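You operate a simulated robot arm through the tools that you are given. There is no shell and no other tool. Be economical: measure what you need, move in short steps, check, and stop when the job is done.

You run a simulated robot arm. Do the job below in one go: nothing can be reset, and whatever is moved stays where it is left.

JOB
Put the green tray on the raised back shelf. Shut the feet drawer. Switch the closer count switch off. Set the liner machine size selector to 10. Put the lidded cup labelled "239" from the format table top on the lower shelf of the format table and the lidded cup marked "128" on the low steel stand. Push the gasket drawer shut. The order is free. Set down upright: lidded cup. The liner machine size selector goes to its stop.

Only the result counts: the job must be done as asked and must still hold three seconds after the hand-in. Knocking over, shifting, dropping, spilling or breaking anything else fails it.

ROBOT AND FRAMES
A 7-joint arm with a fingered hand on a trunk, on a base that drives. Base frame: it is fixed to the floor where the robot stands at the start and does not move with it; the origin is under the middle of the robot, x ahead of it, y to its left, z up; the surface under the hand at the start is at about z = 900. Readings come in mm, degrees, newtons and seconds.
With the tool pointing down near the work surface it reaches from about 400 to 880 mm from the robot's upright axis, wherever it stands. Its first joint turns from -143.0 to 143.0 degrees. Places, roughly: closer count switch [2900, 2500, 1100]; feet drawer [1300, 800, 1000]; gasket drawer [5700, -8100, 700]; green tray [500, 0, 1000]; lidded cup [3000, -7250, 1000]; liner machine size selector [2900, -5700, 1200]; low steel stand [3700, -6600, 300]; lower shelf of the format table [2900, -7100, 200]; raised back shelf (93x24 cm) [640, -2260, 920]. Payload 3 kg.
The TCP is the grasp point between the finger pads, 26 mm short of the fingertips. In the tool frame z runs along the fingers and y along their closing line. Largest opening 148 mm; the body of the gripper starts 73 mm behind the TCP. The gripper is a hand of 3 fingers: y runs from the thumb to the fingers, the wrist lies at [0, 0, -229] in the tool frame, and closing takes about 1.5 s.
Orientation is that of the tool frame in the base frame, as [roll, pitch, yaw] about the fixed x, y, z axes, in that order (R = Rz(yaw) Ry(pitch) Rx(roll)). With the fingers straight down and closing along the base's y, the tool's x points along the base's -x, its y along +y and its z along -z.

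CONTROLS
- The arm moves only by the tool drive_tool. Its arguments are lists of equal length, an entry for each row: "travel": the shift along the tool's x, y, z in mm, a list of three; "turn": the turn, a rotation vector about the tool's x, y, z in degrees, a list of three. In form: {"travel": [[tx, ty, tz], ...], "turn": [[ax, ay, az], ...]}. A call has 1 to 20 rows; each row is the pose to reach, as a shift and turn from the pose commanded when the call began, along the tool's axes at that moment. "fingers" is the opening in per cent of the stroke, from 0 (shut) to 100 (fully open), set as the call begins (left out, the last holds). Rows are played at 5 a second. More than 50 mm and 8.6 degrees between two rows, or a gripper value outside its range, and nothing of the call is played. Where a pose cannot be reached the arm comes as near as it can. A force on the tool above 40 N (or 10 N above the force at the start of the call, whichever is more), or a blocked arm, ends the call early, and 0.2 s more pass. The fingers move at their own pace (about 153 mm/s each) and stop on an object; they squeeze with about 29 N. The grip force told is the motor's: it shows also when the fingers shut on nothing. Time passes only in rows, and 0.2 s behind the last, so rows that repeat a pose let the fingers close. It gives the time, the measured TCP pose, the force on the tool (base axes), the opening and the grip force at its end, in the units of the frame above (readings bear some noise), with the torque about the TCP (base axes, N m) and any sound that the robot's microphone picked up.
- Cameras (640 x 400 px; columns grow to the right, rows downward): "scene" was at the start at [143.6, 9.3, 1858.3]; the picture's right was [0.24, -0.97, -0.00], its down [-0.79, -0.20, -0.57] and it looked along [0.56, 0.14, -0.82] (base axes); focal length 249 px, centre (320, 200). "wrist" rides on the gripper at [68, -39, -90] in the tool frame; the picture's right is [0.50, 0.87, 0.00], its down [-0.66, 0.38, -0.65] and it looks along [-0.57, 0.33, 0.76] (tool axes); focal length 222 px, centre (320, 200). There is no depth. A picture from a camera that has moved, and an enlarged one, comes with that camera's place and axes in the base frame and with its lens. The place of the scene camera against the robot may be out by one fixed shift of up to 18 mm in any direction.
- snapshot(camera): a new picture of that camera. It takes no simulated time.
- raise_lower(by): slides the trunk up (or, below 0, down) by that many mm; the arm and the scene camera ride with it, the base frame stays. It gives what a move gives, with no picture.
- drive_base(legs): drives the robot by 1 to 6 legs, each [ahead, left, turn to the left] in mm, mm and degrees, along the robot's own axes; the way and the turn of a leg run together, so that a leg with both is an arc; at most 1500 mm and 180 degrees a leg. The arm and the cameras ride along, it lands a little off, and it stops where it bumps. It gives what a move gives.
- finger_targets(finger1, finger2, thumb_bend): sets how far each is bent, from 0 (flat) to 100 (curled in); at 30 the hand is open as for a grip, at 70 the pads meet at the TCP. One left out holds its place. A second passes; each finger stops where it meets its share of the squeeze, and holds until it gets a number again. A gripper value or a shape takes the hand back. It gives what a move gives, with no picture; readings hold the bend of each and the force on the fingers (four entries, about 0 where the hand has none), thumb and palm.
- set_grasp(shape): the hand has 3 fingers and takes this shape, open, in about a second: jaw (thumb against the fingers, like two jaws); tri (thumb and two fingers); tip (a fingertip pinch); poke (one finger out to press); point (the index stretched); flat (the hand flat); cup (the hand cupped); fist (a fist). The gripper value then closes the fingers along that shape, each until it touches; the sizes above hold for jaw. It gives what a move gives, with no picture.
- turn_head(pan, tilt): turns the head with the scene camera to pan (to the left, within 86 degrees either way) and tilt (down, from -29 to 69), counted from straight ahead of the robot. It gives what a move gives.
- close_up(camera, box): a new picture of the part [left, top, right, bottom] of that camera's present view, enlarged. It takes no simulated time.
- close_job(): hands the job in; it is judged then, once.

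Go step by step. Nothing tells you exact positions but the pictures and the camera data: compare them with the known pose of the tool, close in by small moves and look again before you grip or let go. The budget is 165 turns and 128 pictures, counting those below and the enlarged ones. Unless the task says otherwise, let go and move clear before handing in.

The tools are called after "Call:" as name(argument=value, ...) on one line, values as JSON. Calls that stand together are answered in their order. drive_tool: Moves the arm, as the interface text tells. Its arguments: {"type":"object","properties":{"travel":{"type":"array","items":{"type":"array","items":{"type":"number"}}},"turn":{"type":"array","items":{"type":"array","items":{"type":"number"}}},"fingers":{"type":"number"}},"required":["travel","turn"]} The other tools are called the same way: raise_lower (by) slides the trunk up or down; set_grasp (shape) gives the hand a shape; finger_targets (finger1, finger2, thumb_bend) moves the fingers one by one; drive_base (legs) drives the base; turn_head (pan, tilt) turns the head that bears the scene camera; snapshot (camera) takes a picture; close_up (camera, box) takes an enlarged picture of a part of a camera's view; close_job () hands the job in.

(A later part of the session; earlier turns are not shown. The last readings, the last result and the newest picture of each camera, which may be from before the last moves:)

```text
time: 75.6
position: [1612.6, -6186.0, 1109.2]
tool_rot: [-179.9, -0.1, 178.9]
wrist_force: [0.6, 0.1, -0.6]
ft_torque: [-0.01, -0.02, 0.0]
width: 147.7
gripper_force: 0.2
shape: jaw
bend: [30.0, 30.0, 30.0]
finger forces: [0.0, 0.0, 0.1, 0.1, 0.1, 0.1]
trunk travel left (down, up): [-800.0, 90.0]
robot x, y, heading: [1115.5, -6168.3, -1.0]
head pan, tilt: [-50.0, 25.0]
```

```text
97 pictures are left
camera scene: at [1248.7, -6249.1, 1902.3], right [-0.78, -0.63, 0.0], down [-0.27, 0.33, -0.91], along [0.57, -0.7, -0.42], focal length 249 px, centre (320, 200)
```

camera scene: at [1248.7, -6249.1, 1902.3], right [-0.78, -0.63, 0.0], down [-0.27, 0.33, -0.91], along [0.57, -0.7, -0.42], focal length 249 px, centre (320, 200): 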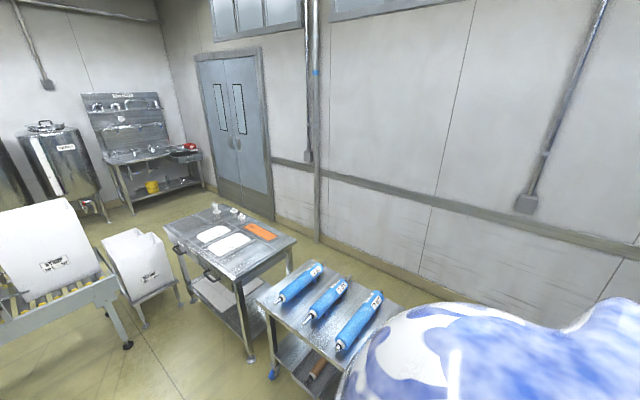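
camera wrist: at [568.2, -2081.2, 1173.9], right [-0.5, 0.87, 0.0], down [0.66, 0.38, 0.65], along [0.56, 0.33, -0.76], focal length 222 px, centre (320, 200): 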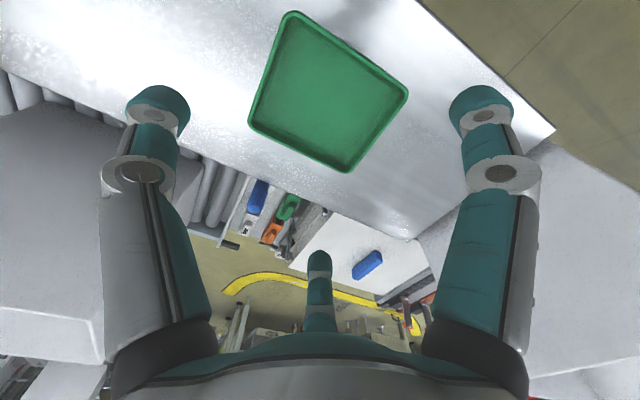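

The liner machine panel faces me; I'll zoom on it and on the format table with the cups.

Call:
close_up(camera="scene", box=[140, 180, 300, 280])

Call:
turn_head(pan=0, tilt=25)

Call:
close_up(camera="scene", box=[200, 140, 296, 230])

Call:
close_up(camera="scene", box=[330, 185, 530, 360])

```text
4.00 times, centred on (220, 230) of scene
camera zoom: at [1248.7, -6249.1, 1902.3], right [-0.78, -0.63, 0.0], down [-0.27, 0.33, -0.91], along [0.57, -0.7, -0.42], focal length 996 px, centre (720, 80)
```

zoom: 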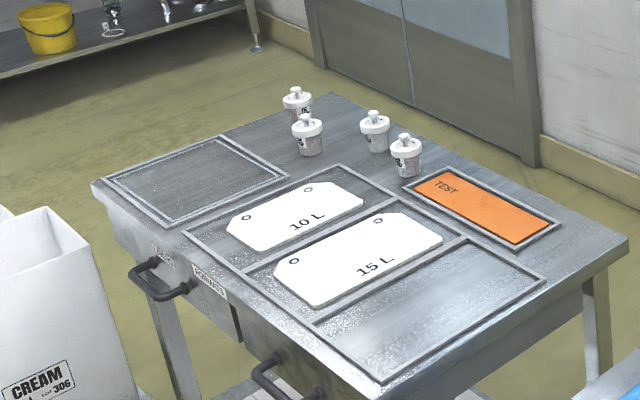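

```text
time: 76.8
position: [1613.8, -6186.1, 1109.4]
tool_rot: [-179.9, 0.0, 178.9]
wrist_force: [0.4, 1.0, 0.4]
ft_torque: [-0.01, 0.02, -0.04]
width: 148.1
gripper_force: 0.1
shape: jaw
bend: [30.0, 30.0, 30.0]
finger forces: [0.1, 0.0, 0.1, 0.0, 0.0, 0.0]
trunk travel left (down, up): [-800.0, 90.0]
robot x, y, heading: [1117.1, -6170.0, -0.9]
head pan, tilt: [0.0, 25.0]
```

```text
4.44 times, centred on (248, 185) of scene
camera zoom: at [1282.8, -6179.3, 1902.3], right [-0.02, -1.0, 0.0], down [-0.42, 0.01, -0.91], along [0.91, -0.02, -0.42], focal length 1107 px, centre (640, 267)
```

zoom: 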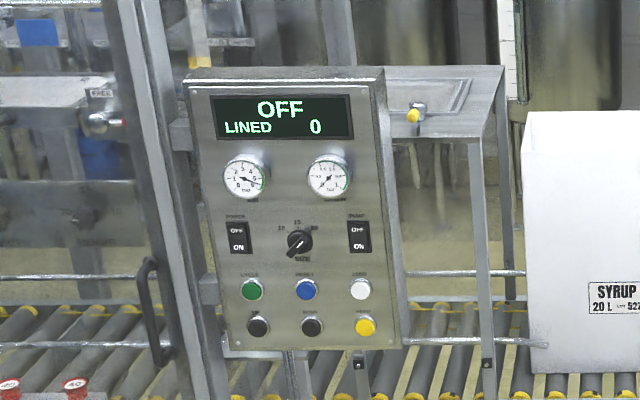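

```text
2.29 times, centred on (430, 272) of scene
camera zoom: at [1282.8, -6179.3, 1902.3], right [-0.02, -1.0, 0.0], down [-0.42, 0.01, -0.91], along [0.91, -0.02, -0.42], focal length 569 px, centre (69, 34)
```

zoom: 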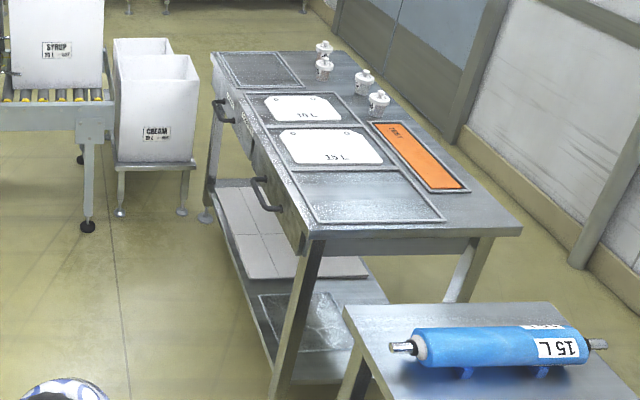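

The selector is near [2902, -5677, 1202], with positions 10, 15 and 20 and 10 at the left. I'll point the hand forward here in free space, then drive to the panel.

Call:
drive_tool(travel=[[-10, 0, -8], [-20, 0, -16], [-30, 0, -25], [-40, 0, -33], [-50, 0, -41], [-60, 0, -50], [-70, 0, -58], [-80, 0, -66], [-90, 0, -75], [-100, 0, -83], [-105, 0, -90], [-105, 0, -90]], turn=[[0, -8.2, 0], [0, -16.4, 0], [0, -24.5, 0], [0, -32.7, 0], [0, -41, 0], [0, -49, 0], [0, -57.3, 0], [0, -65.5, 0], [0, -73.6, 0], [0, -81.8, 0], [0, -90, 0], [0, -90, 0]])

Call:
drive_base(legs=[[950, 500, 1.0]])

Call:
turn_head(pan=0, tilt=40)

Call:
snapshot(camera="scene")

Call:
snapshot(camera="wrist")

```text
time: 79.4
position: [1722.1, -6189.9, 1197.6]
tool_rot: [-167.6, 89.8, -168.7]
wrist_force: [-0.4, 0.1, 0.4]
ft_torque: [-0.01, 0.02, 0.01]
width: 148.4
gripper_force: 0.1
shape: jaw
bend: [30.0, 30.0, 30.0]
finger forces: [0.0, 0.1, 0.0, 0.0, 0.0, 0.1]
out of reach, approached as far as the arm can: row 1, 2, 3, 4, 5, 6, 7, 8, 9
trunk travel left (down, up): [-800.0, 90.0]
robot x, y, heading: [1117.2, -6164.3, -1.3]
head pan, tilt: [0.0, 25.0]
```

```text
time: 85.0
position: [2691.4, -5686.7, 1199.1]
tool_rot: [167.5, 89.7, 167.6]
wrist_force: [0.4, -0.6, 0.7]
ft_torque: [-0.02, -0.01, 0.02]
width: 148.1
gripper_force: 0.1
shape: jaw
bend: [30.0, 30.0, 30.0]
finger forces: [0.0, 0.0, 0.0, 0.1, 0.0, 0.0]
trunk travel left (down, up): [-800.0, 90.0]
robot x, y, heading: [2086.1, -5679.8, 0.2]
head pan, tilt: [0.0, 25.0]
```

```text
time: 85.7
position: [2691.1, -5685.2, 1197.9]
tool_rot: [175.3, 89.8, 175.5]
wrist_force: [0.2, 0.3, -0.6]
ft_torque: [0.02, 0.0, 0.0]
width: 147.9
gripper_force: 0.1
shape: jaw
bend: [30.0, 30.0, 30.0]
finger forces: [0.0, 0.0, 0.0, 0.0, 0.1, 0.0]
trunk travel left (down, up): [-800.0, 90.0]
robot x, y, heading: [2085.2, -5679.7, 0.1]
head pan, tilt: [0.0, 40.0]
```

```text
93 pictures are left
camera scene: at [2248.6, -5689.4, 1878.5], right [0.0, -1.0, 0.0], down [-0.64, 0.0, -0.76], along [0.76, 0.0, -0.64], focal length 249 px, centre (320, 200)
```

scene: 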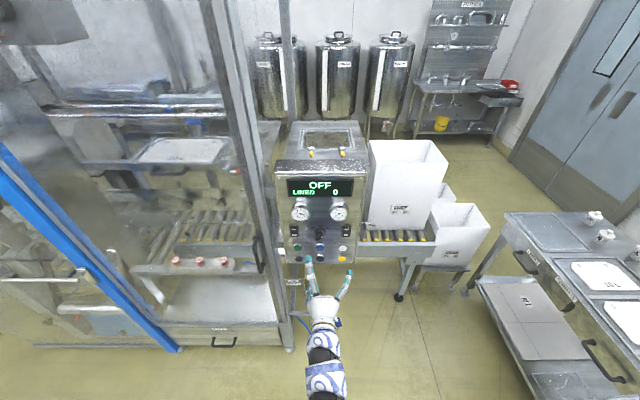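

```text
92 pictures are left
camera wrist: at [2601.7, -5726.5, 1130.9], right [-0.01, 0.87, -0.5], down [-0.65, 0.38, 0.66], along [0.76, 0.33, 0.56], focal length 222 px, centre (320, 200)
```

wrist: 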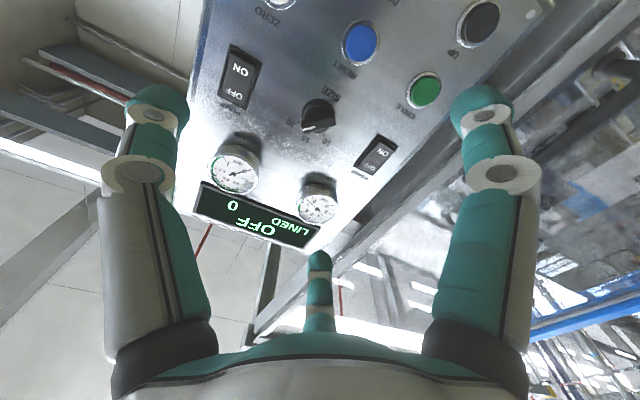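

I'll zoom on the selector from both cameras to fix its centre and pointer.

Call:
close_up(camera="scene", box=[272, 180, 368, 300])

Call:
close_up(camera="wrist", box=[200, 40, 440, 190])

```text
3.33 times, centred on (320, 240) of scene
camera zoom: at [2248.6, -5689.4, 1878.5], right [0.0, -1.0, 0.0], down [-0.64, 0.0, -0.76], along [0.76, 0.0, -0.64], focal length 830 px, centre (320, 67)
```

zoom: 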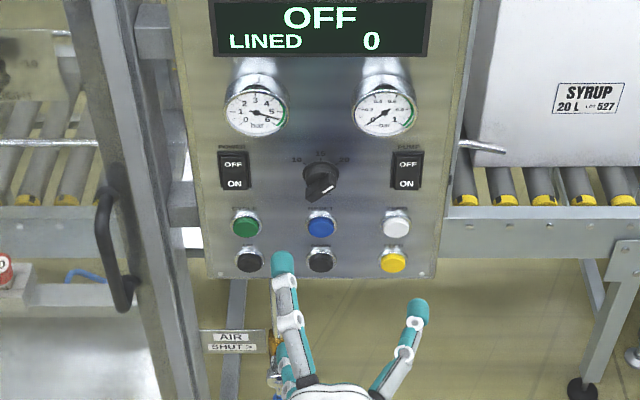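

```text
2.67 times, centred on (320, 115) of wrist
camera zoom: at [2601.7, -5726.5, 1130.9], right [-0.01, 0.87, -0.5], down [-0.65, 0.38, 0.66], along [0.76, 0.33, 0.56], focal length 592 px, centre (320, 427)
```

zoom: 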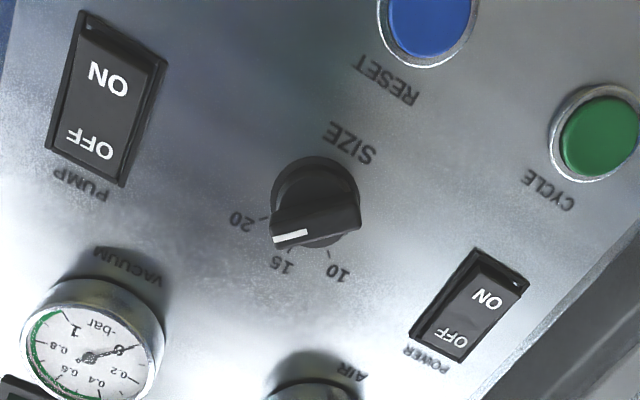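

The pointer stands at 20, about 45° right of up. I'll line up in front of the knob, turned +45° so the closing line is across the bar, with the hand partly shut so it clears the rocker switches.

Call:
drive_tool(travel=[[-2, 1, 13], [-4, 2, 26], [-6, 3, 39], [-8, 4, 52], [-10, 5, 65], [-11, 5, 79], [-11, 5, 79]], turn=[[0, 0, 7.5], [0, 0, 15], [0, 0, 22.5], [0, 0, 30], [0, 0, 37.5], [0, 0, 45], [0, 0, 45]], fingers=35)

Call:
snapshot(camera="wrist")

Call:
close_up(camera="scene", box=[272, 180, 368, 300])

```text
time: 87.3
position: [2766.7, -5676.7, 1210.0]
tool_rot: [90.2, 44.9, 90.4]
wrist_force: [-0.5, -0.7, -0.2]
ft_torque: [0.0, -0.02, -0.02]
width: 52.1
gripper_force: 0.0
shape: jaw
bend: [77.0, 77.0, 70.0]
finger forces: [0.0, 0.0, 0.1, 0.1, 0.0, 0.1]
trunk travel left (down, up): [-800.0, 90.0]
robot x, y, heading: [2086.2, -5680.1, 0.2]
head pan, tilt: [0.0, 40.0]
```

```text
89 pictures are left
camera wrist: at [2678.1, -5659.1, 1134.9], right [0.0, 0.97, 0.26], down [-0.65, -0.2, 0.73], along [0.76, -0.17, 0.63], focal length 222 px, centre (320, 200)
```

wrist: 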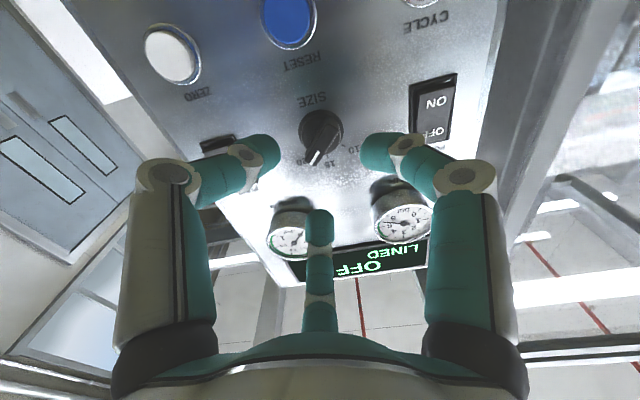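

```text
3.33 times, centred on (320, 240) of scene
camera zoom: at [2244.0, -5684.4, 1879.0], right [0.0, -1.0, 0.0], down [-0.64, 0.0, -0.77], along [0.77, 0.0, -0.64], focal length 830 px, centre (320, 67)
```

zoom: 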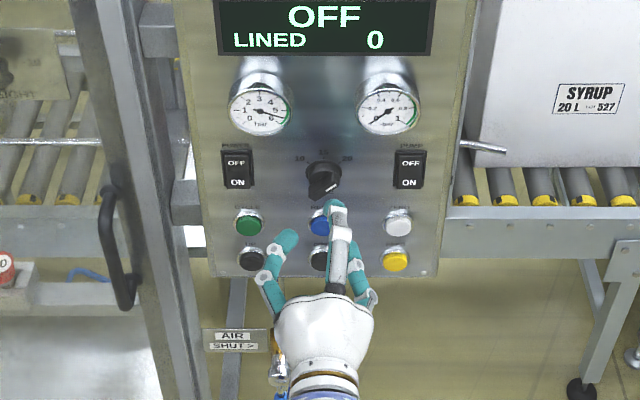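

Well aligned: the knob cap is near [2845, -5679, 1208]. Moving forward 55 mm and looking.

Call:
drive_tool(travel=[[0, 0, 20], [0, 0, 40], [0, 0, 55], [0, 0, 55]], turn=[[0, 0, 0], [0, 0, 0], [0, 0, 0], [0, 0, 0]])

Call:
snapshot(camera="wrist")

Call:
close_up(camera="scene", box=[272, 180, 368, 300])

```text
time: 88.3
position: [2823.3, -5677.1, 1211.5]
tool_rot: [90.2, 45.1, 90.3]
wrist_force: [-0.1, 0.1, -0.9]
ft_torque: [0.01, 0.0, 0.02]
width: 52.1
gripper_force: 0.1
shape: jaw
bend: [77.0, 77.0, 70.0]
finger forces: [0.0, 0.0, 0.0, 0.1, 0.0, 0.0]
trunk travel left (down, up): [-800.0, 90.0]
robot x, y, heading: [2087.5, -5683.8, 0.1]
head pan, tilt: [0.0, 40.0]
```

```text
87 pictures are left
camera wrist: at [2733.1, -5658.3, 1134.9], right [0.0, 0.97, 0.26], down [-0.65, -0.2, 0.73], along [0.76, -0.17, 0.63], focal length 222 px, centre (320, 200)
```

wrist: 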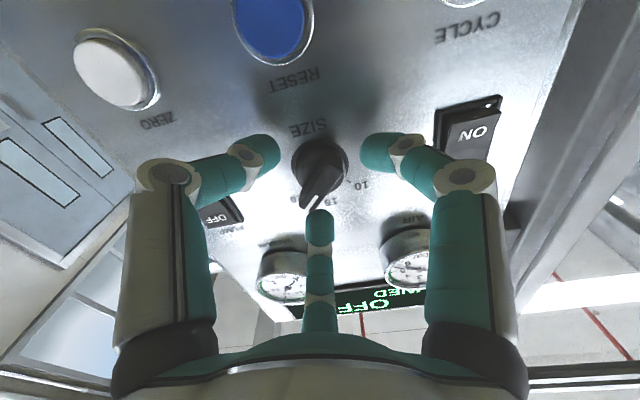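

```text
3.33 times, centred on (320, 240) of scene
camera zoom: at [2244.1, -5684.4, 1879.0], right [0.0, -1.0, 0.0], down [-0.64, 0.0, -0.77], along [0.77, 0.0, -0.64], focal length 830 px, centre (320, 67)
```

zoom: 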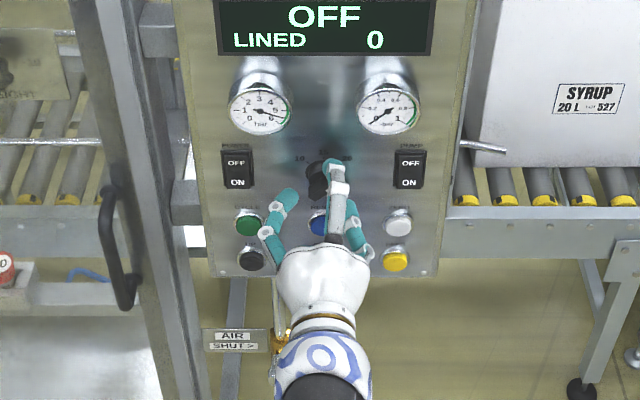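

The bar lies along the tool's x, between the thumb and the fingers. I'll go 15 mm further and close on it.

Call:
drive_tool(travel=[[0, 1, 8], [0, 2, 15], [0, 2, 15]], turn=[[0, 0, 0], [0, 0, 0], [0, 0, 0]])

Call:
drive_tool(travel=[[0, 0, 0], [0, 0, 0], [0, 0, 0], [0, 0, 0], [0, 0, 0], [0, 0, 0]], turn=[[0, 0, 0], [0, 0, 0], [0, 0, 0], [0, 0, 0], [0, 0, 0], [0, 0, 0]], fingers=0)

Call:
snapshot(camera="wrist")

```text
time: 89.1
position: [2836.3, -5676.2, 1213.6]
tool_rot: [90.1, 45.1, 90.2]
wrist_force: [-4.9, 0.8, 1.0]
ft_torque: [0.01, -0.1, 0.02]
width: 52.6
gripper_force: 0.0
shape: jaw
bend: [77.0, 77.0, 70.0]
finger forces: [2.0, 3.3, 0.0, 0.0, 0.4, 0.0]
trunk travel left (down, up): [-800.0, 90.0]
robot x, y, heading: [2086.0, -5678.7, 0.3]
head pan, tilt: [0.0, 40.0]
```

```text
time: 90.5
position: [2835.9, -5677.0, 1213.2]
tool_rot: [90.2, 45.2, 90.4]
wrist_force: [2.4, -1.9, 4.8]
ft_torque: [0.0, -0.12, -0.1]
width: 33.4
gripper_force: 29.1
shape: jaw
bend: [78.0, 77.0, 71.0]
finger forces: [22.4, 27.4, 0.0, 0.1, 24.7, 0.1]
trunk travel left (down, up): [-800.0, 90.0]
robot x, y, heading: [2089.6, -5678.6, 0.5]
head pan, tilt: [0.0, 40.0]
```

```text
85 pictures are left
camera wrist: at [2747.7, -5657.6, 1136.7], right [0.0, 0.97, 0.26], down [-0.65, -0.2, 0.73], along [0.76, -0.17, 0.63], focal length 222 px, centre (320, 200)
```

wrist: 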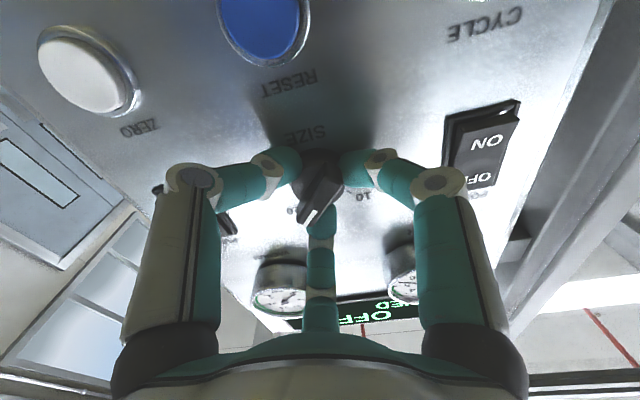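

The knob is gripped on its skirt. I'll turn it anticlockwise (negative about tool z) towards 10 and on to its stop.

Call:
drive_tool(travel=[[0, 0, 0], [0, 0, 0], [0, 0, 0], [0, 0, 0], [0, 0, 0], [0, 0, 0], [0, 0, 0], [0, 0, 0], [0, 0, 0], [0, 0, 0], [0, 0, 0], [0, 0, 0]], turn=[[0, 0, -8], [0, 0, -16], [0, 0, -24], [0, 0, -32], [0, 0, -40], [0, 0, -48], [0, 0, -56], [0, 0, -64], [0, 0, -72], [0, 0, -80], [0, 0, -88], [0, 0, -88]])

Call:
snapshot(camera="wrist")

Call:
close_up(camera="scene", box=[272, 180, 368, 300])

```text
time: 93.1
position: [2836.7, -5676.9, 1212.9]
tool_rot: [-90.2, 46.9, -90.1]
wrist_force: [-3.4, -12.2, 0.8]
ft_torque: [0.24, -0.14, -0.28]
width: 32.3
gripper_force: 29.1
shape: jaw
bend: [78.0, 77.0, 69.0]
finger forces: [22.3, 26.7, 0.0, 0.0, 35.1, 0.1]
trunk travel left (down, up): [-800.0, 90.0]
robot x, y, heading: [2085.3, -5678.9, 0.3]
head pan, tilt: [0.0, 40.0]
```

```text
84 pictures are left
camera wrist: at [2748.0, -5754.4, 1189.2], right [0.0, 0.29, -0.96], down [-0.66, 0.72, 0.22], along [0.76, 0.63, 0.19], focal length 222 px, centre (320, 200)
```

wrist: 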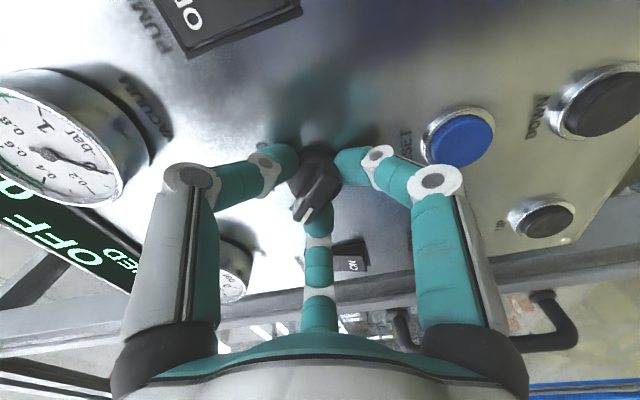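

```text
3.33 times, centred on (320, 240) of scene
camera zoom: at [2243.9, -5686.6, 1878.9], right [0.0, -1.0, 0.0], down [-0.64, 0.0, -0.77], along [0.77, 0.0, -0.64], focal length 830 px, centre (320, 67)
```

zoom: 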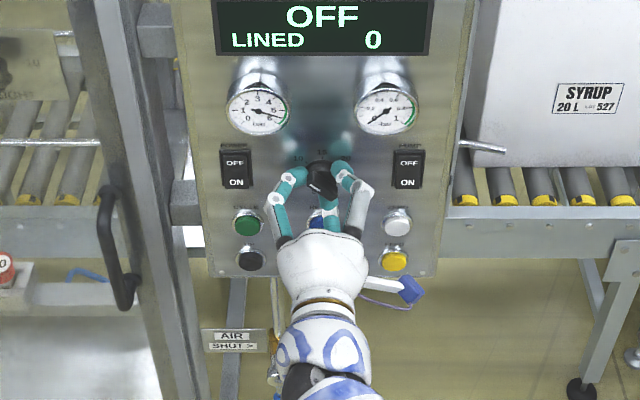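

The knob follows. I'll turn 16° more to feel the stop.

Call:
drive_tool(travel=[[0, 0, 0], [0, 0, 0], [0, 0, 0], [0, 0, 0]], turn=[[0, 0, -5], [0, 0, -10], [0, 0, -16], [0, 0, -16]])

Call:
snapshot(camera="wrist")

```text
time: 94.1
position: [2836.4, -5680.8, 1211.7]
tool_rot: [-90.1, 30.8, -90.0]
wrist_force: [-7.7, -20.2, -5.2]
ft_torque: [0.44, -0.16, -0.47]
width: 31.9
gripper_force: 29.1
shape: jaw
bend: [77.0, 77.0, 69.0]
finger forces: [24.4, 25.3, 0.1, 0.0, 37.7, 0.0]
trunk travel left (down, up): [-800.0, 90.0]
robot x, y, heading: [2085.5, -5677.4, 0.0]
head pan, tilt: [0.0, 40.0]
```

```text
82 pictures are left
camera wrist: at [2748.2, -5758.7, 1210.8], right [0.0, 0.02, -1.0], down [-0.66, 0.76, 0.01], along [0.76, 0.66, 0.01], focal length 222 px, centre (320, 200)
```

wrist: 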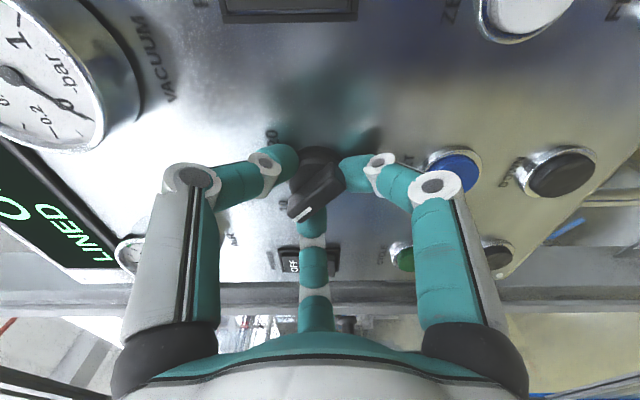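

The bar now lags the hand and the torque has risen, so the stop is reached. I'll open, back off and check.

Call:
drive_tool(travel=[[0, 0, 0], [0, 0, 0], [0, 0, 0], [0, 0, 0]], turn=[[0, 0, 0], [0, 0, 0], [0, 0, 0], [0, 0, 0]], fingers=40)

Call:
drive_tool(travel=[[0, 0, -30], [0, 0, -70], [0, 0, -110], [0, 0, -110]], turn=[[0, 0, 0], [0, 0, 0], [0, 0, 0], [0, 0, 0]])

Call:
close_up(camera="wrist", box=[200, 40, 440, 190])

Call:
close_up(camera="scene", box=[290, 200, 350, 260])

```text
time: 95.1
position: [2837.3, -5675.6, 1213.1]
tool_rot: [-90.1, 30.9, -89.8]
wrist_force: [-6.5, 3.4, 1.3]
ft_torque: [0.02, 0.0, 0.16]
width: 59.3
gripper_force: 0.1
shape: jaw
bend: [78.0, 77.0, 70.0]
finger forces: [1.8, 3.8, 0.0, 0.1, 1.2, 0.0]
trunk travel left (down, up): [-800.0, 90.0]
robot x, y, heading: [2087.0, -5675.9, 0.3]
head pan, tilt: [0.0, 40.0]
```

```text
time: 96.1
position: [2727.5, -5677.9, 1211.9]
tool_rot: [-90.2, 30.9, -89.9]
wrist_force: [0.4, 0.5, 0.4]
ft_torque: [0.01, -0.01, 0.0]
width: 58.9
gripper_force: 0.0
shape: jaw
bend: [77.0, 77.0, 70.0]
finger forces: [0.0, 0.1, 0.0, 0.0, 0.0, 0.0]
trunk travel left (down, up): [-800.0, 90.0]
robot x, y, heading: [2086.5, -5681.0, -0.0]
head pan, tilt: [0.0, 40.0]
```

```text
2.67 times, centred on (320, 115) of wrist
camera zoom: at [2637.9, -5757.3, 1210.5], right [0.0, 0.01, -1.0], down [-0.66, 0.76, 0.01], along [0.76, 0.66, 0.01], focal length 592 px, centre (320, 427)
```

zoom: 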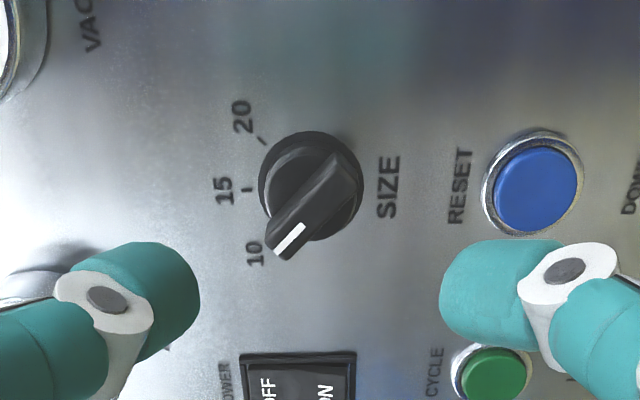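

```text
6.67 times, centred on (320, 230) of scene
camera zoom: at [2244.9, -5684.4, 1878.9], right [0.0, -1.0, 0.0], down [-0.64, 0.0, -0.77], along [0.77, 0.0, -0.64], focal length 1660 px, centre (320, 0)
```

zoom: 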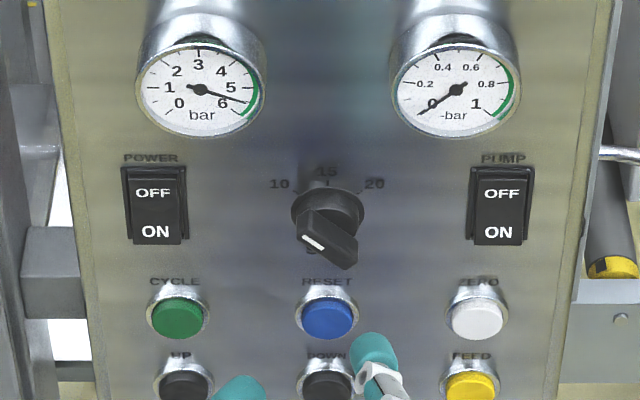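

The selector is at 10. Next are the cups: I'll back off, turn to face the format table (towards -y) and read the labels.

Call:
drive_base(legs=[[-200, -550, 0], [0, 0, -90], [0, 700, 0]])

Call:
turn_head(pan=20, tilt=40)

Call:
snapshot(camera="scene")

```text
time: 106.8
position: [2594.6, -6872.6, 1211.7]
tool_rot: [-90.2, 30.9, -179.9]
wrist_force: [0.7, 0.0, 0.2]
ft_torque: [0.02, 0.01, -0.01]
width: 59.1
gripper_force: 0.2
shape: jaw
bend: [77.0, 77.0, 70.0]
finger forces: [0.1, 0.0, 0.0, 0.0, 0.1, 0.1]
trunk travel left (down, up): [-800.0, 90.0]
robot x, y, heading: [2594.3, -6229.6, -90.0]
head pan, tilt: [0.0, 40.0]
```

```text
time: 107.6
position: [2594.3, -6873.6, 1213.7]
tool_rot: [-90.1, 30.8, -179.8]
wrist_force: [-0.2, 0.6, 0.6]
ft_torque: [-0.02, 0.04, -0.04]
width: 59.0
gripper_force: 0.0
shape: jaw
bend: [77.0, 77.0, 70.0]
finger forces: [0.1, 0.0, 0.0, 0.1, 0.0, 0.0]
trunk travel left (down, up): [-800.0, 90.0]
robot x, y, heading: [2594.5, -6230.0, -90.0]
head pan, tilt: [20.0, 40.0]
```

```text
79 pictures are left
camera scene: at [2618.1, -6399.9, 1878.9], right [-0.94, -0.34, 0.0], down [-0.22, 0.6, -0.77], along [0.26, -0.72, -0.64], focal length 249 px, centre (320, 200)
```

scene: 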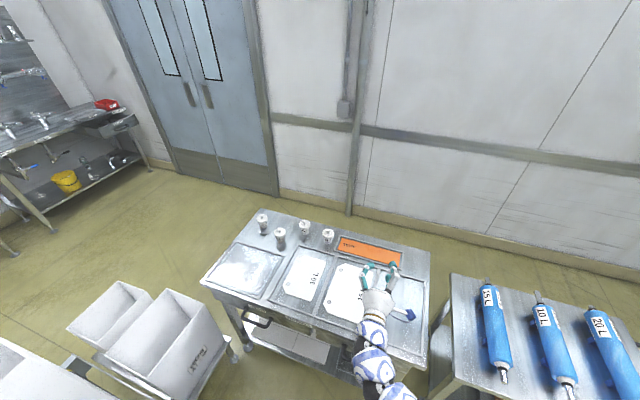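

Call:
close_up(camera="scene", box=[240, 195, 350, 265])

Call:
close_up(camera="scene", box=[60, 260, 300, 400])

```text
5.71 times, centred on (295, 230) of scene
camera zoom: at [2618.1, -6399.9, 1878.9], right [-0.94, -0.34, 0.0], down [-0.22, 0.6, -0.77], along [0.26, -0.72, -0.64], focal length 1423 px, centre (463, 29)
```

zoom: 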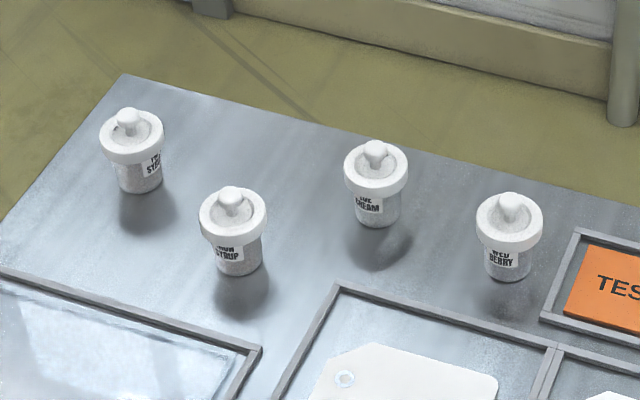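

```text
2.67 times, centred on (180, 330) of scene
camera zoom: at [2618.1, -6399.9, 1878.9], right [-0.94, -0.34, 0.0], down [-0.22, 0.6, -0.77], along [0.26, -0.72, -0.64], focal length 664 px, centre (693, -147)
```

zoom: 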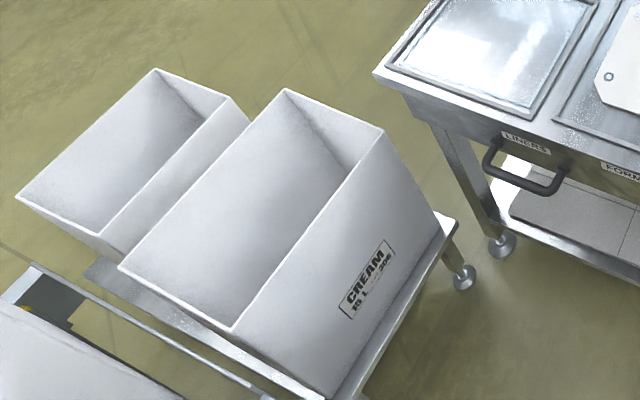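

The lid rims hide the lower label lines from above; the wrist camera is lower, so I'll look through it.

Call:
snapshot(camera="wrist")

```text
76 pictures are left
camera wrist: at [2517.0, -6783.3, 1210.7], right [0.02, 0.0, -1.0], down [0.76, 0.66, 0.01], along [0.66, -0.76, 0.01], focal length 222 px, centre (320, 200)
```

wrist: 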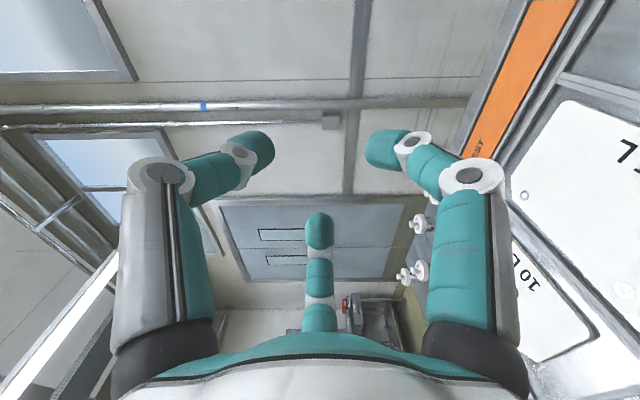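

I'll back away to view the labels at a flatter angle.

Call:
drive_base(legs=[[0, -700, 0], [-500, 0, 0]])

Call:
turn_head(pan=45, tilt=28)

Call:
snapshot(camera="scene")

```text
time: 114.1
position: [1877.1, -6363.8, 1213.4]
tool_rot: [-90.1, 30.9, 180.0]
wrist_force: [0.1, -0.3, 0.0]
ft_torque: [0.0, 0.02, -0.02]
width: 58.6
gripper_force: 0.0
shape: jaw
bend: [77.0, 77.0, 70.0]
finger forces: [0.0, 0.0, 0.0, 0.0, 0.0, 0.1]
trunk travel left (down, up): [-800.0, 90.0]
robot x, y, heading: [1878.7, -5721.9, -90.1]
head pan, tilt: [20.0, 40.0]
```

```text
time: 115.0
position: [1876.6, -6364.0, 1213.1]
tool_rot: [-90.1, 30.8, 179.8]
wrist_force: [-0.4, 0.5, -0.1]
ft_torque: [-0.02, 0.05, 0.02]
width: 59.2
gripper_force: 0.0
shape: jaw
bend: [77.0, 77.0, 70.0]
finger forces: [0.1, 0.1, 0.1, 0.0, 0.0, 0.0]
trunk travel left (down, up): [-800.0, 90.0]
robot x, y, heading: [1880.0, -5723.4, -89.9]
head pan, tilt: [45.0, 28.0]
```

```text
75 pictures are left
camera scene: at [1938.1, -5876.7, 1897.4], right [-0.71, -0.71, 0.0], down [-0.33, 0.33, -0.88], along [0.62, -0.63, -0.47], focal length 249 px, centre (320, 200)
```

scene: 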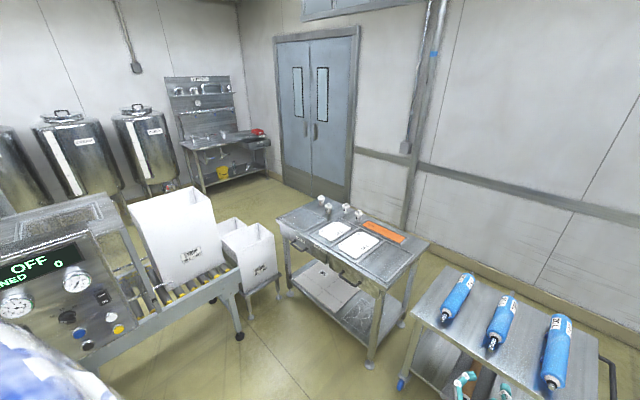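

Call:
close_up(camera="scene", box=[313, 192, 369, 227])

Call:
close_up(camera="scene", box=[270, 200, 430, 370])

```text
11.43 times, centred on (341, 210) of scene
camera zoom: at [1938.1, -5876.7, 1897.4], right [-0.71, -0.71, 0.0], down [-0.33, 0.33, -0.88], along [0.62, -0.63, -0.47], focal length 2846 px, centre (80, 91)
```

zoom: 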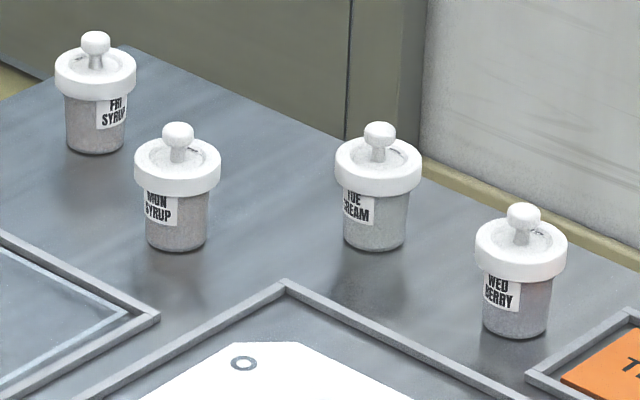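

```text
2.35 times, centred on (350, 285) of scene
camera zoom: at [1938.1, -5876.7, 1897.4], right [-0.71, -0.71, 0.0], down [-0.33, 0.33, -0.88], along [0.62, -0.63, -0.47], focal length 586 px, centre (249, 0)
```

zoom: 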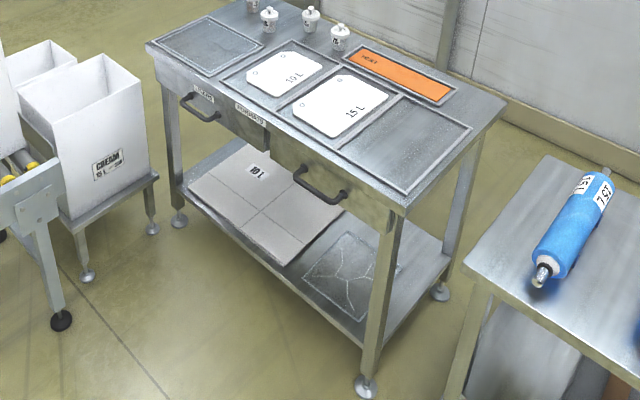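

The labels show only weekdays; the numbers may be on the lids or at the back. I'll zoom on the lower shelf first, then view the lids from above.

Call:
close_up(camera="scene", box=[320, 270, 410, 360])

Call:
close_up(camera="scene", box=[313, 190, 347, 212])

```text
4.44 times, centred on (365, 315) of scene
camera zoom: at [1938.1, -5876.7, 1897.4], right [-0.71, -0.71, 0.0], down [-0.33, 0.33, -0.88], along [0.62, -0.63, -0.47], focal length 1107 px, centre (120, -311)
```

zoom: 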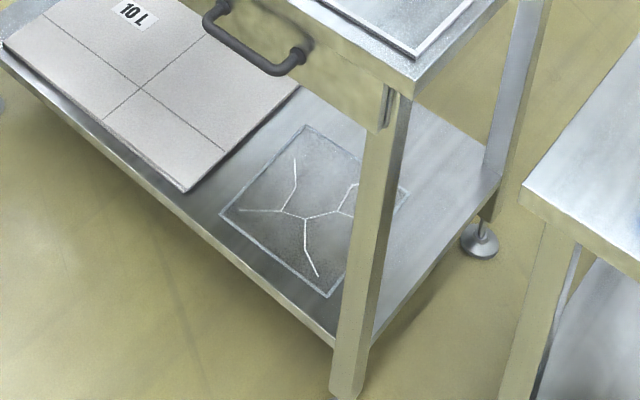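

```text
16.00 times, centred on (330, 201) of scene
camera zoom: at [1938.1, -5876.7, 1897.4], right [-0.71, -0.71, 0.0], down [-0.33, 0.33, -0.88], along [0.62, -0.63, -0.47], focal length 3985 px, centre (160, 184)
```

zoom: 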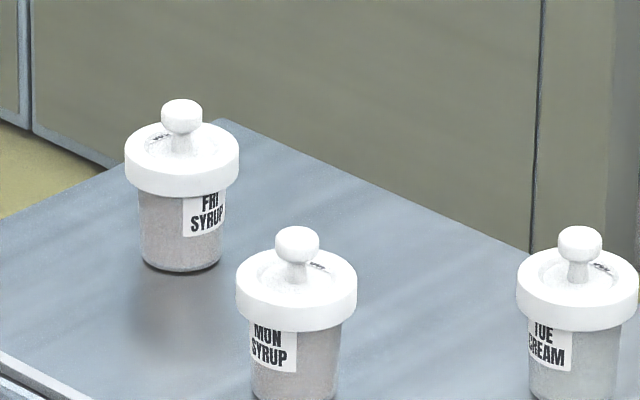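

There's a cracked pane and a stack of boards on the lower shelf; a free strip lies between them at x ≈ 2706–2770. Now I'll drive to the table front and bring the wrist camera above the cups to read the lids.

Call:
drive_base(legs=[[550, 0, 0], [0, 980, 0]])

Call:
drive_tool(travel=[[0, 0, 0], [0, 0, 0], [0, 0, 0], [0, 0, 0], [0, 0, 0], [0, 0, 0], [0, 0, 0], [0, 0, 0]], turn=[[0, 0, 7.5], [0, 0, 15], [0, 0, 22.5], [0, 0, 30], [0, 0, 37.5], [0, 0, 45], [0, 0, 52], [0, 0, 59]], fingers=100)

Call:
turn_head(pan=0, tilt=45)

Call:
snapshot(camera="scene")

```text
time: 122.9
position: [2857.2, -6922.6, 1212.6]
tool_rot: [-90.1, 30.9, 179.4]
wrist_force: [0.1, 0.1, -0.6]
ft_torque: [-0.01, -0.02, 0.02]
width: 58.9
gripper_force: 0.0
shape: jaw
bend: [77.0, 77.0, 70.0]
finger forces: [0.1, 0.0, 0.1, 0.0, 0.0, 0.1]
trunk travel left (down, up): [-800.0, 90.0]
robot x, y, heading: [2864.4, -6284.1, -90.5]
head pan, tilt: [45.0, 28.0]
```

```text
time: 124.7
position: [2857.4, -6922.2, 1213.0]
tool_rot: [-171.0, 89.9, 98.5]
wrist_force: [0.6, 0.6, -0.8]
ft_torque: [-0.02, -0.02, 0.01]
width: 148.0
gripper_force: 0.0
shape: jaw
bend: [30.0, 30.0, 30.0]
finger forces: [0.0, 0.1, 0.1, 0.0, 0.0, 0.0]
trunk travel left (down, up): [-800.0, 90.0]
robot x, y, heading: [2864.9, -6283.7, -90.4]
head pan, tilt: [45.0, 28.0]
```

```text
time: 125.8
position: [2856.0, -6923.3, 1212.0]
tool_rot: [-123.0, 89.7, 146.4]
wrist_force: [0.0, -0.6, 0.2]
ft_torque: [-0.01, 0.01, 0.01]
width: 148.1
gripper_force: 0.1
shape: jaw
bend: [30.0, 30.0, 30.0]
finger forces: [0.0, 0.0, 0.1, 0.0, 0.0, 0.1]
trunk travel left (down, up): [-800.0, 90.0]
robot x, y, heading: [2866.0, -6285.4, -90.8]
head pan, tilt: [0.0, 45.0]
```

```text
70 pictures are left
camera scene: at [2856.9, -6452.1, 1871.7], right [-1.0, 0.01, 0.0], down [0.01, 0.71, -0.71], along [-0.01, -0.71, -0.71], focal length 249 px, centre (320, 200)
```

scene: 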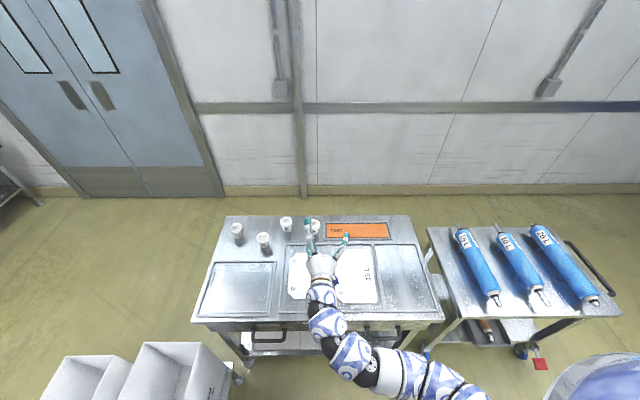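

Comparing the views, the table top is at z ≈ 850, which puts the cups at about A [3250, -7205], B [3108, -7147], C [3009, -7243] and D [2873, -7223]. I'll move ahead 70 mm, tilt the hand down over them and read the lids.

Call:
drive_base(legs=[[70, 0, 0]])

Call:
drive_tool(travel=[[10, 16, 12], [20, 33, 24], [30, 50, 36], [40, 66, 48], [50, 83, 60], [60, 100, 72], [70, 116, 84], [82, 133, 98], [82, 133, 98]], turn=[[0, 7.5, 0], [0, 15, 0], [0, 22.5, 0], [0, 30, 0], [0, 37.5, 0], [0, 45, 0], [0, 52.5, 0], [0, 60, 0], [0, 60, 0]])

Call:
snapshot(camera="wrist")

```text
time: 126.8
position: [2856.6, -6996.6, 1211.7]
tool_rot: [-144.2, 89.8, 125.5]
wrist_force: [-0.4, -0.3, -0.7]
ft_torque: [-0.02, 0.0, 0.0]
width: 147.8
gripper_force: 0.0
shape: jaw
bend: [30.0, 30.0, 30.0]
finger forces: [0.0, 0.0, 0.1, 0.1, 0.1, 0.1]
trunk travel left (down, up): [-800.0, 90.0]
robot x, y, heading: [2868.2, -6356.0, -90.4]
head pan, tilt: [0.0, 45.0]
```

```text
time: 128.8
position: [2988.6, -7091.8, 1130.6]
tool_rot: [-179.9, 29.9, 89.6]
wrist_force: [-0.9, 0.1, 0.3]
ft_torque: [0.0, 0.02, -0.02]
width: 147.8
gripper_force: 0.1
shape: jaw
bend: [30.0, 30.0, 30.0]
finger forces: [0.0, 0.0, 0.0, 0.0, 0.1, 0.0]
trunk travel left (down, up): [-800.0, 90.0]
robot x, y, heading: [2864.6, -6356.1, -90.4]
head pan, tilt: [0.0, 45.0]
```

```text
69 pictures are left
camera wrist: at [2951.9, -6990.2, 1174.7], right [0.87, 0.43, -0.25], down [0.38, -0.25, 0.89], along [0.32, -0.87, -0.38], focal length 222 px, centre (320, 200)
```

wrist: 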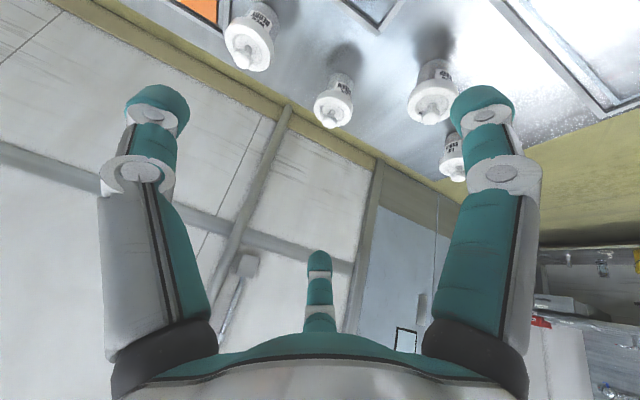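

Call:
close_up(camera="wrist", box=[215, 0, 365, 130])

Call:
close_up(camera="wrist", box=[395, 50, 485, 190])

```text
3.08 times, centred on (290, 65) of wrist
camera zoom: at [2951.9, -6990.2, 1174.7], right [0.87, 0.43, -0.25], down [0.38, -0.25, 0.89], along [0.32, -0.87, -0.38], focal length 684 px, centre (412, 615)
```

zoom: 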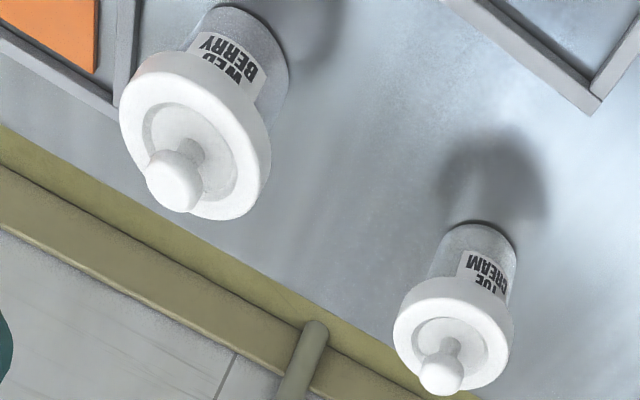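

```text
2.86 times, centred on (440, 120) of wrist
camera zoom: at [2951.9, -6990.2, 1174.7], right [0.87, 0.43, -0.25], down [0.38, -0.25, 0.89], along [0.32, -0.87, -0.38], focal length 635 px, centre (-23, 429)
```

zoom: 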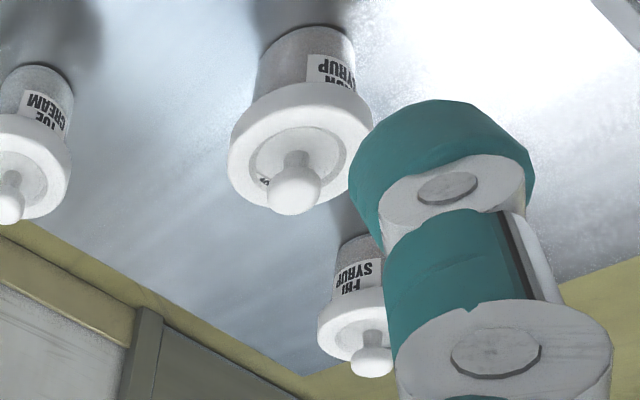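

The marks lie behind the knobs on the lids. I'll try the scene camera from its present steeper angle.

Call:
close_up(camera="scene", box=[215, 205, 335, 275])

```text
5.33 times, centred on (275, 240) of scene
camera zoom: at [2855.9, -6524.1, 1871.7], right [-1.0, 0.01, 0.0], down [0.01, 0.71, -0.71], along [-0.01, -0.71, -0.71], focal length 1328 px, centre (560, -13)
```

zoom: 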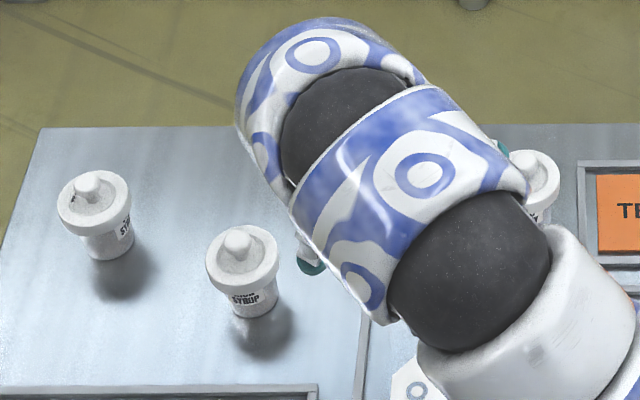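

I'll make the hand vertical and yaw it by 90° so the camera looks at the lids from another side, steeply.

Call:
drive_tool(travel=[[-2, 0, 16], [-5, 0, 32], [-7, 0, 48], [-10, 0, 63], [-10, 0, 63]], turn=[[0, 7.5, 0], [0, 15, 0], [0, 22.5, 0], [0, 30, 0], [0, 30, 0]])

Call:
drive_tool(travel=[[0, 0, 0], [0, 0, 0], [0, 0, 0], [0, 0, 0], [0, 0, 0], [0, 0, 0], [0, 0, 0], [0, 0, 0], [0, 0, 0], [0, 0, 0], [0, 0, 0], [0, 0, 0]], turn=[[0, 0, 8.2], [0, 0, 16.4], [0, 0, 24.5], [0, 0, 32.7], [0, 0, 41], [0, 0, 49], [0, 0, 57.3], [0, 0, 65.5], [0, 0, 73.6], [0, 0, 81.8], [0, 0, 90], [0, 0, 90]])

Call:
snapshot(camera="wrist")

```text
time: 130.0
position: [2987.8, -7133.7, 1080.5]
tool_rot: [-179.8, -0.1, 89.6]
wrist_force: [0.1, -0.9, -0.1]
ft_torque: [0.02, 0.01, 0.0]
width: 148.0
gripper_force: 0.0
shape: jaw
bend: [30.0, 30.0, 30.0]
finger forces: [0.1, 0.0, 0.0, 0.1, 0.0, 0.1]
trunk travel left (down, up): [-800.0, 90.0]
robot x, y, heading: [2865.2, -6354.5, -90.2]
head pan, tilt: [0.0, 45.0]
```

```text
time: 132.6
position: [2987.7, -7134.5, 1079.6]
tool_rot: [-179.9, 0.1, -0.5]
wrist_force: [-0.1, -0.5, -0.4]
ft_torque: [0.01, -0.03, -0.02]
width: 148.0
gripper_force: 0.1
shape: jaw
bend: [30.0, 30.0, 30.0]
finger forces: [0.0, 0.0, 0.0, 0.0, 0.1, 0.1]
trunk travel left (down, up): [-800.0, 90.0]
robot x, y, heading: [2861.0, -6355.5, -90.5]
head pan, tilt: [0.0, 45.0]
```

```text
65 pictures are left
camera wrist: at [3057.1, -7097.6, 1169.1], right [0.49, -0.87, 0.0], down [-0.66, -0.37, 0.65], along [-0.57, -0.32, -0.76], focal length 222 px, centre (320, 200)
```

wrist: 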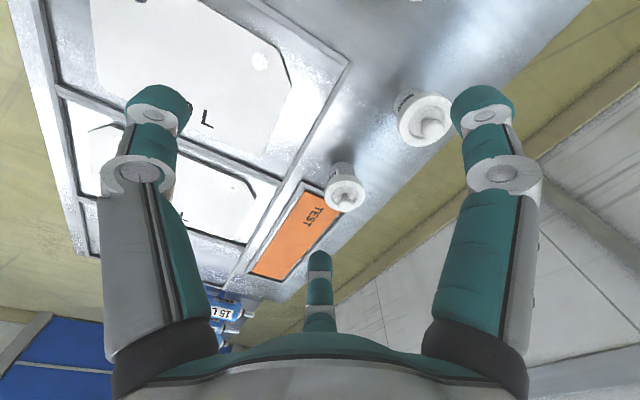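

Call:
close_up(camera="wrist", box=[320, 75, 464, 220])

```text
2.76 times, centred on (392, 148) of wrist
camera zoom: at [3057.1, -7097.6, 1169.1], right [0.49, -0.87, 0.0], down [-0.66, -0.37, 0.65], along [-0.57, -0.32, -0.76], focal length 613 px, centre (121, 345)
```

zoom: 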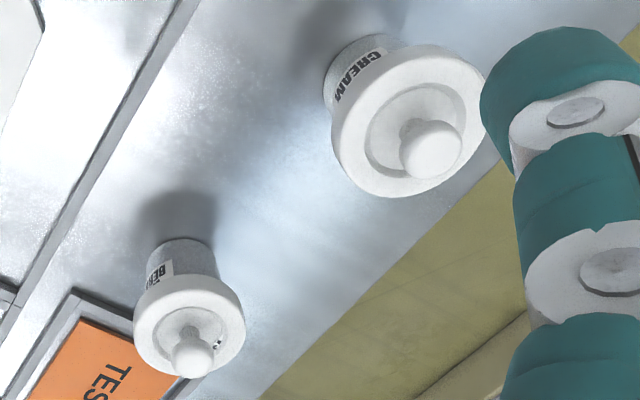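

One lid mark just shows on the south side of the knob. I'll yaw another 90° so the camera sits on the far side, over the lids.

Call:
drive_tool(travel=[[0, 5, 0], [0, 10, 0], [0, 16, 0], [0, 22, 0], [0, 28, 0], [0, 34, 0], [0, 40, 0], [0, 46, 0], [0, 52, 0], [0, 58, 0], [0, 62, 0], [0, 62, 0]], turn=[[0, 0, 8.2], [0, 0, 16.4], [0, 0, 24.5], [0, 0, 32.7], [0, 0, 41], [0, 0, 49], [0, 0, 57.3], [0, 0, 65.5], [0, 0, 73.6], [0, 0, 81.8], [0, 0, 90], [0, 0, 90]])

Call:
snapshot(camera="wrist")

```text
time: 135.2
position: [2986.8, -7196.7, 1079.6]
tool_rot: [179.8, 0.1, -90.6]
wrist_force: [0.9, 0.1, 0.0]
ft_torque: [-0.03, 0.01, -0.04]
width: 147.9
gripper_force: 0.1
shape: jaw
bend: [30.0, 30.0, 30.0]
finger forces: [0.1, 0.1, 0.0, 0.1, 0.1, 0.0]
trunk travel left (down, up): [-800.0, 90.0]
robot x, y, heading: [2862.6, -6352.5, -90.5]
head pan, tilt: [0.0, 45.0]
```

```text
63 pictures are left
camera wrist: at [3026.3, -7265.7, 1170.1], right [-0.87, -0.49, 0.0], down [-0.37, 0.66, 0.66], along [-0.32, 0.57, -0.75], focal length 222 px, centre (320, 200)
```

wrist: 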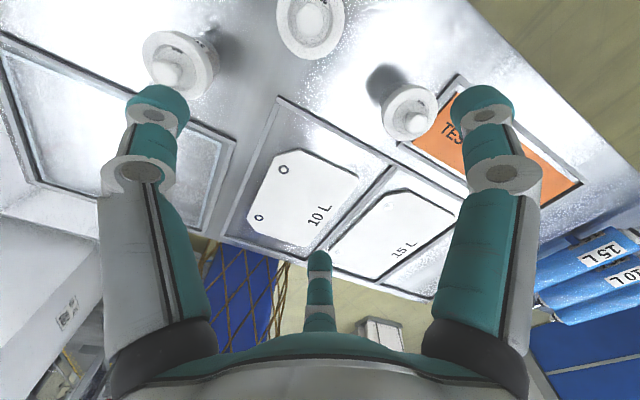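

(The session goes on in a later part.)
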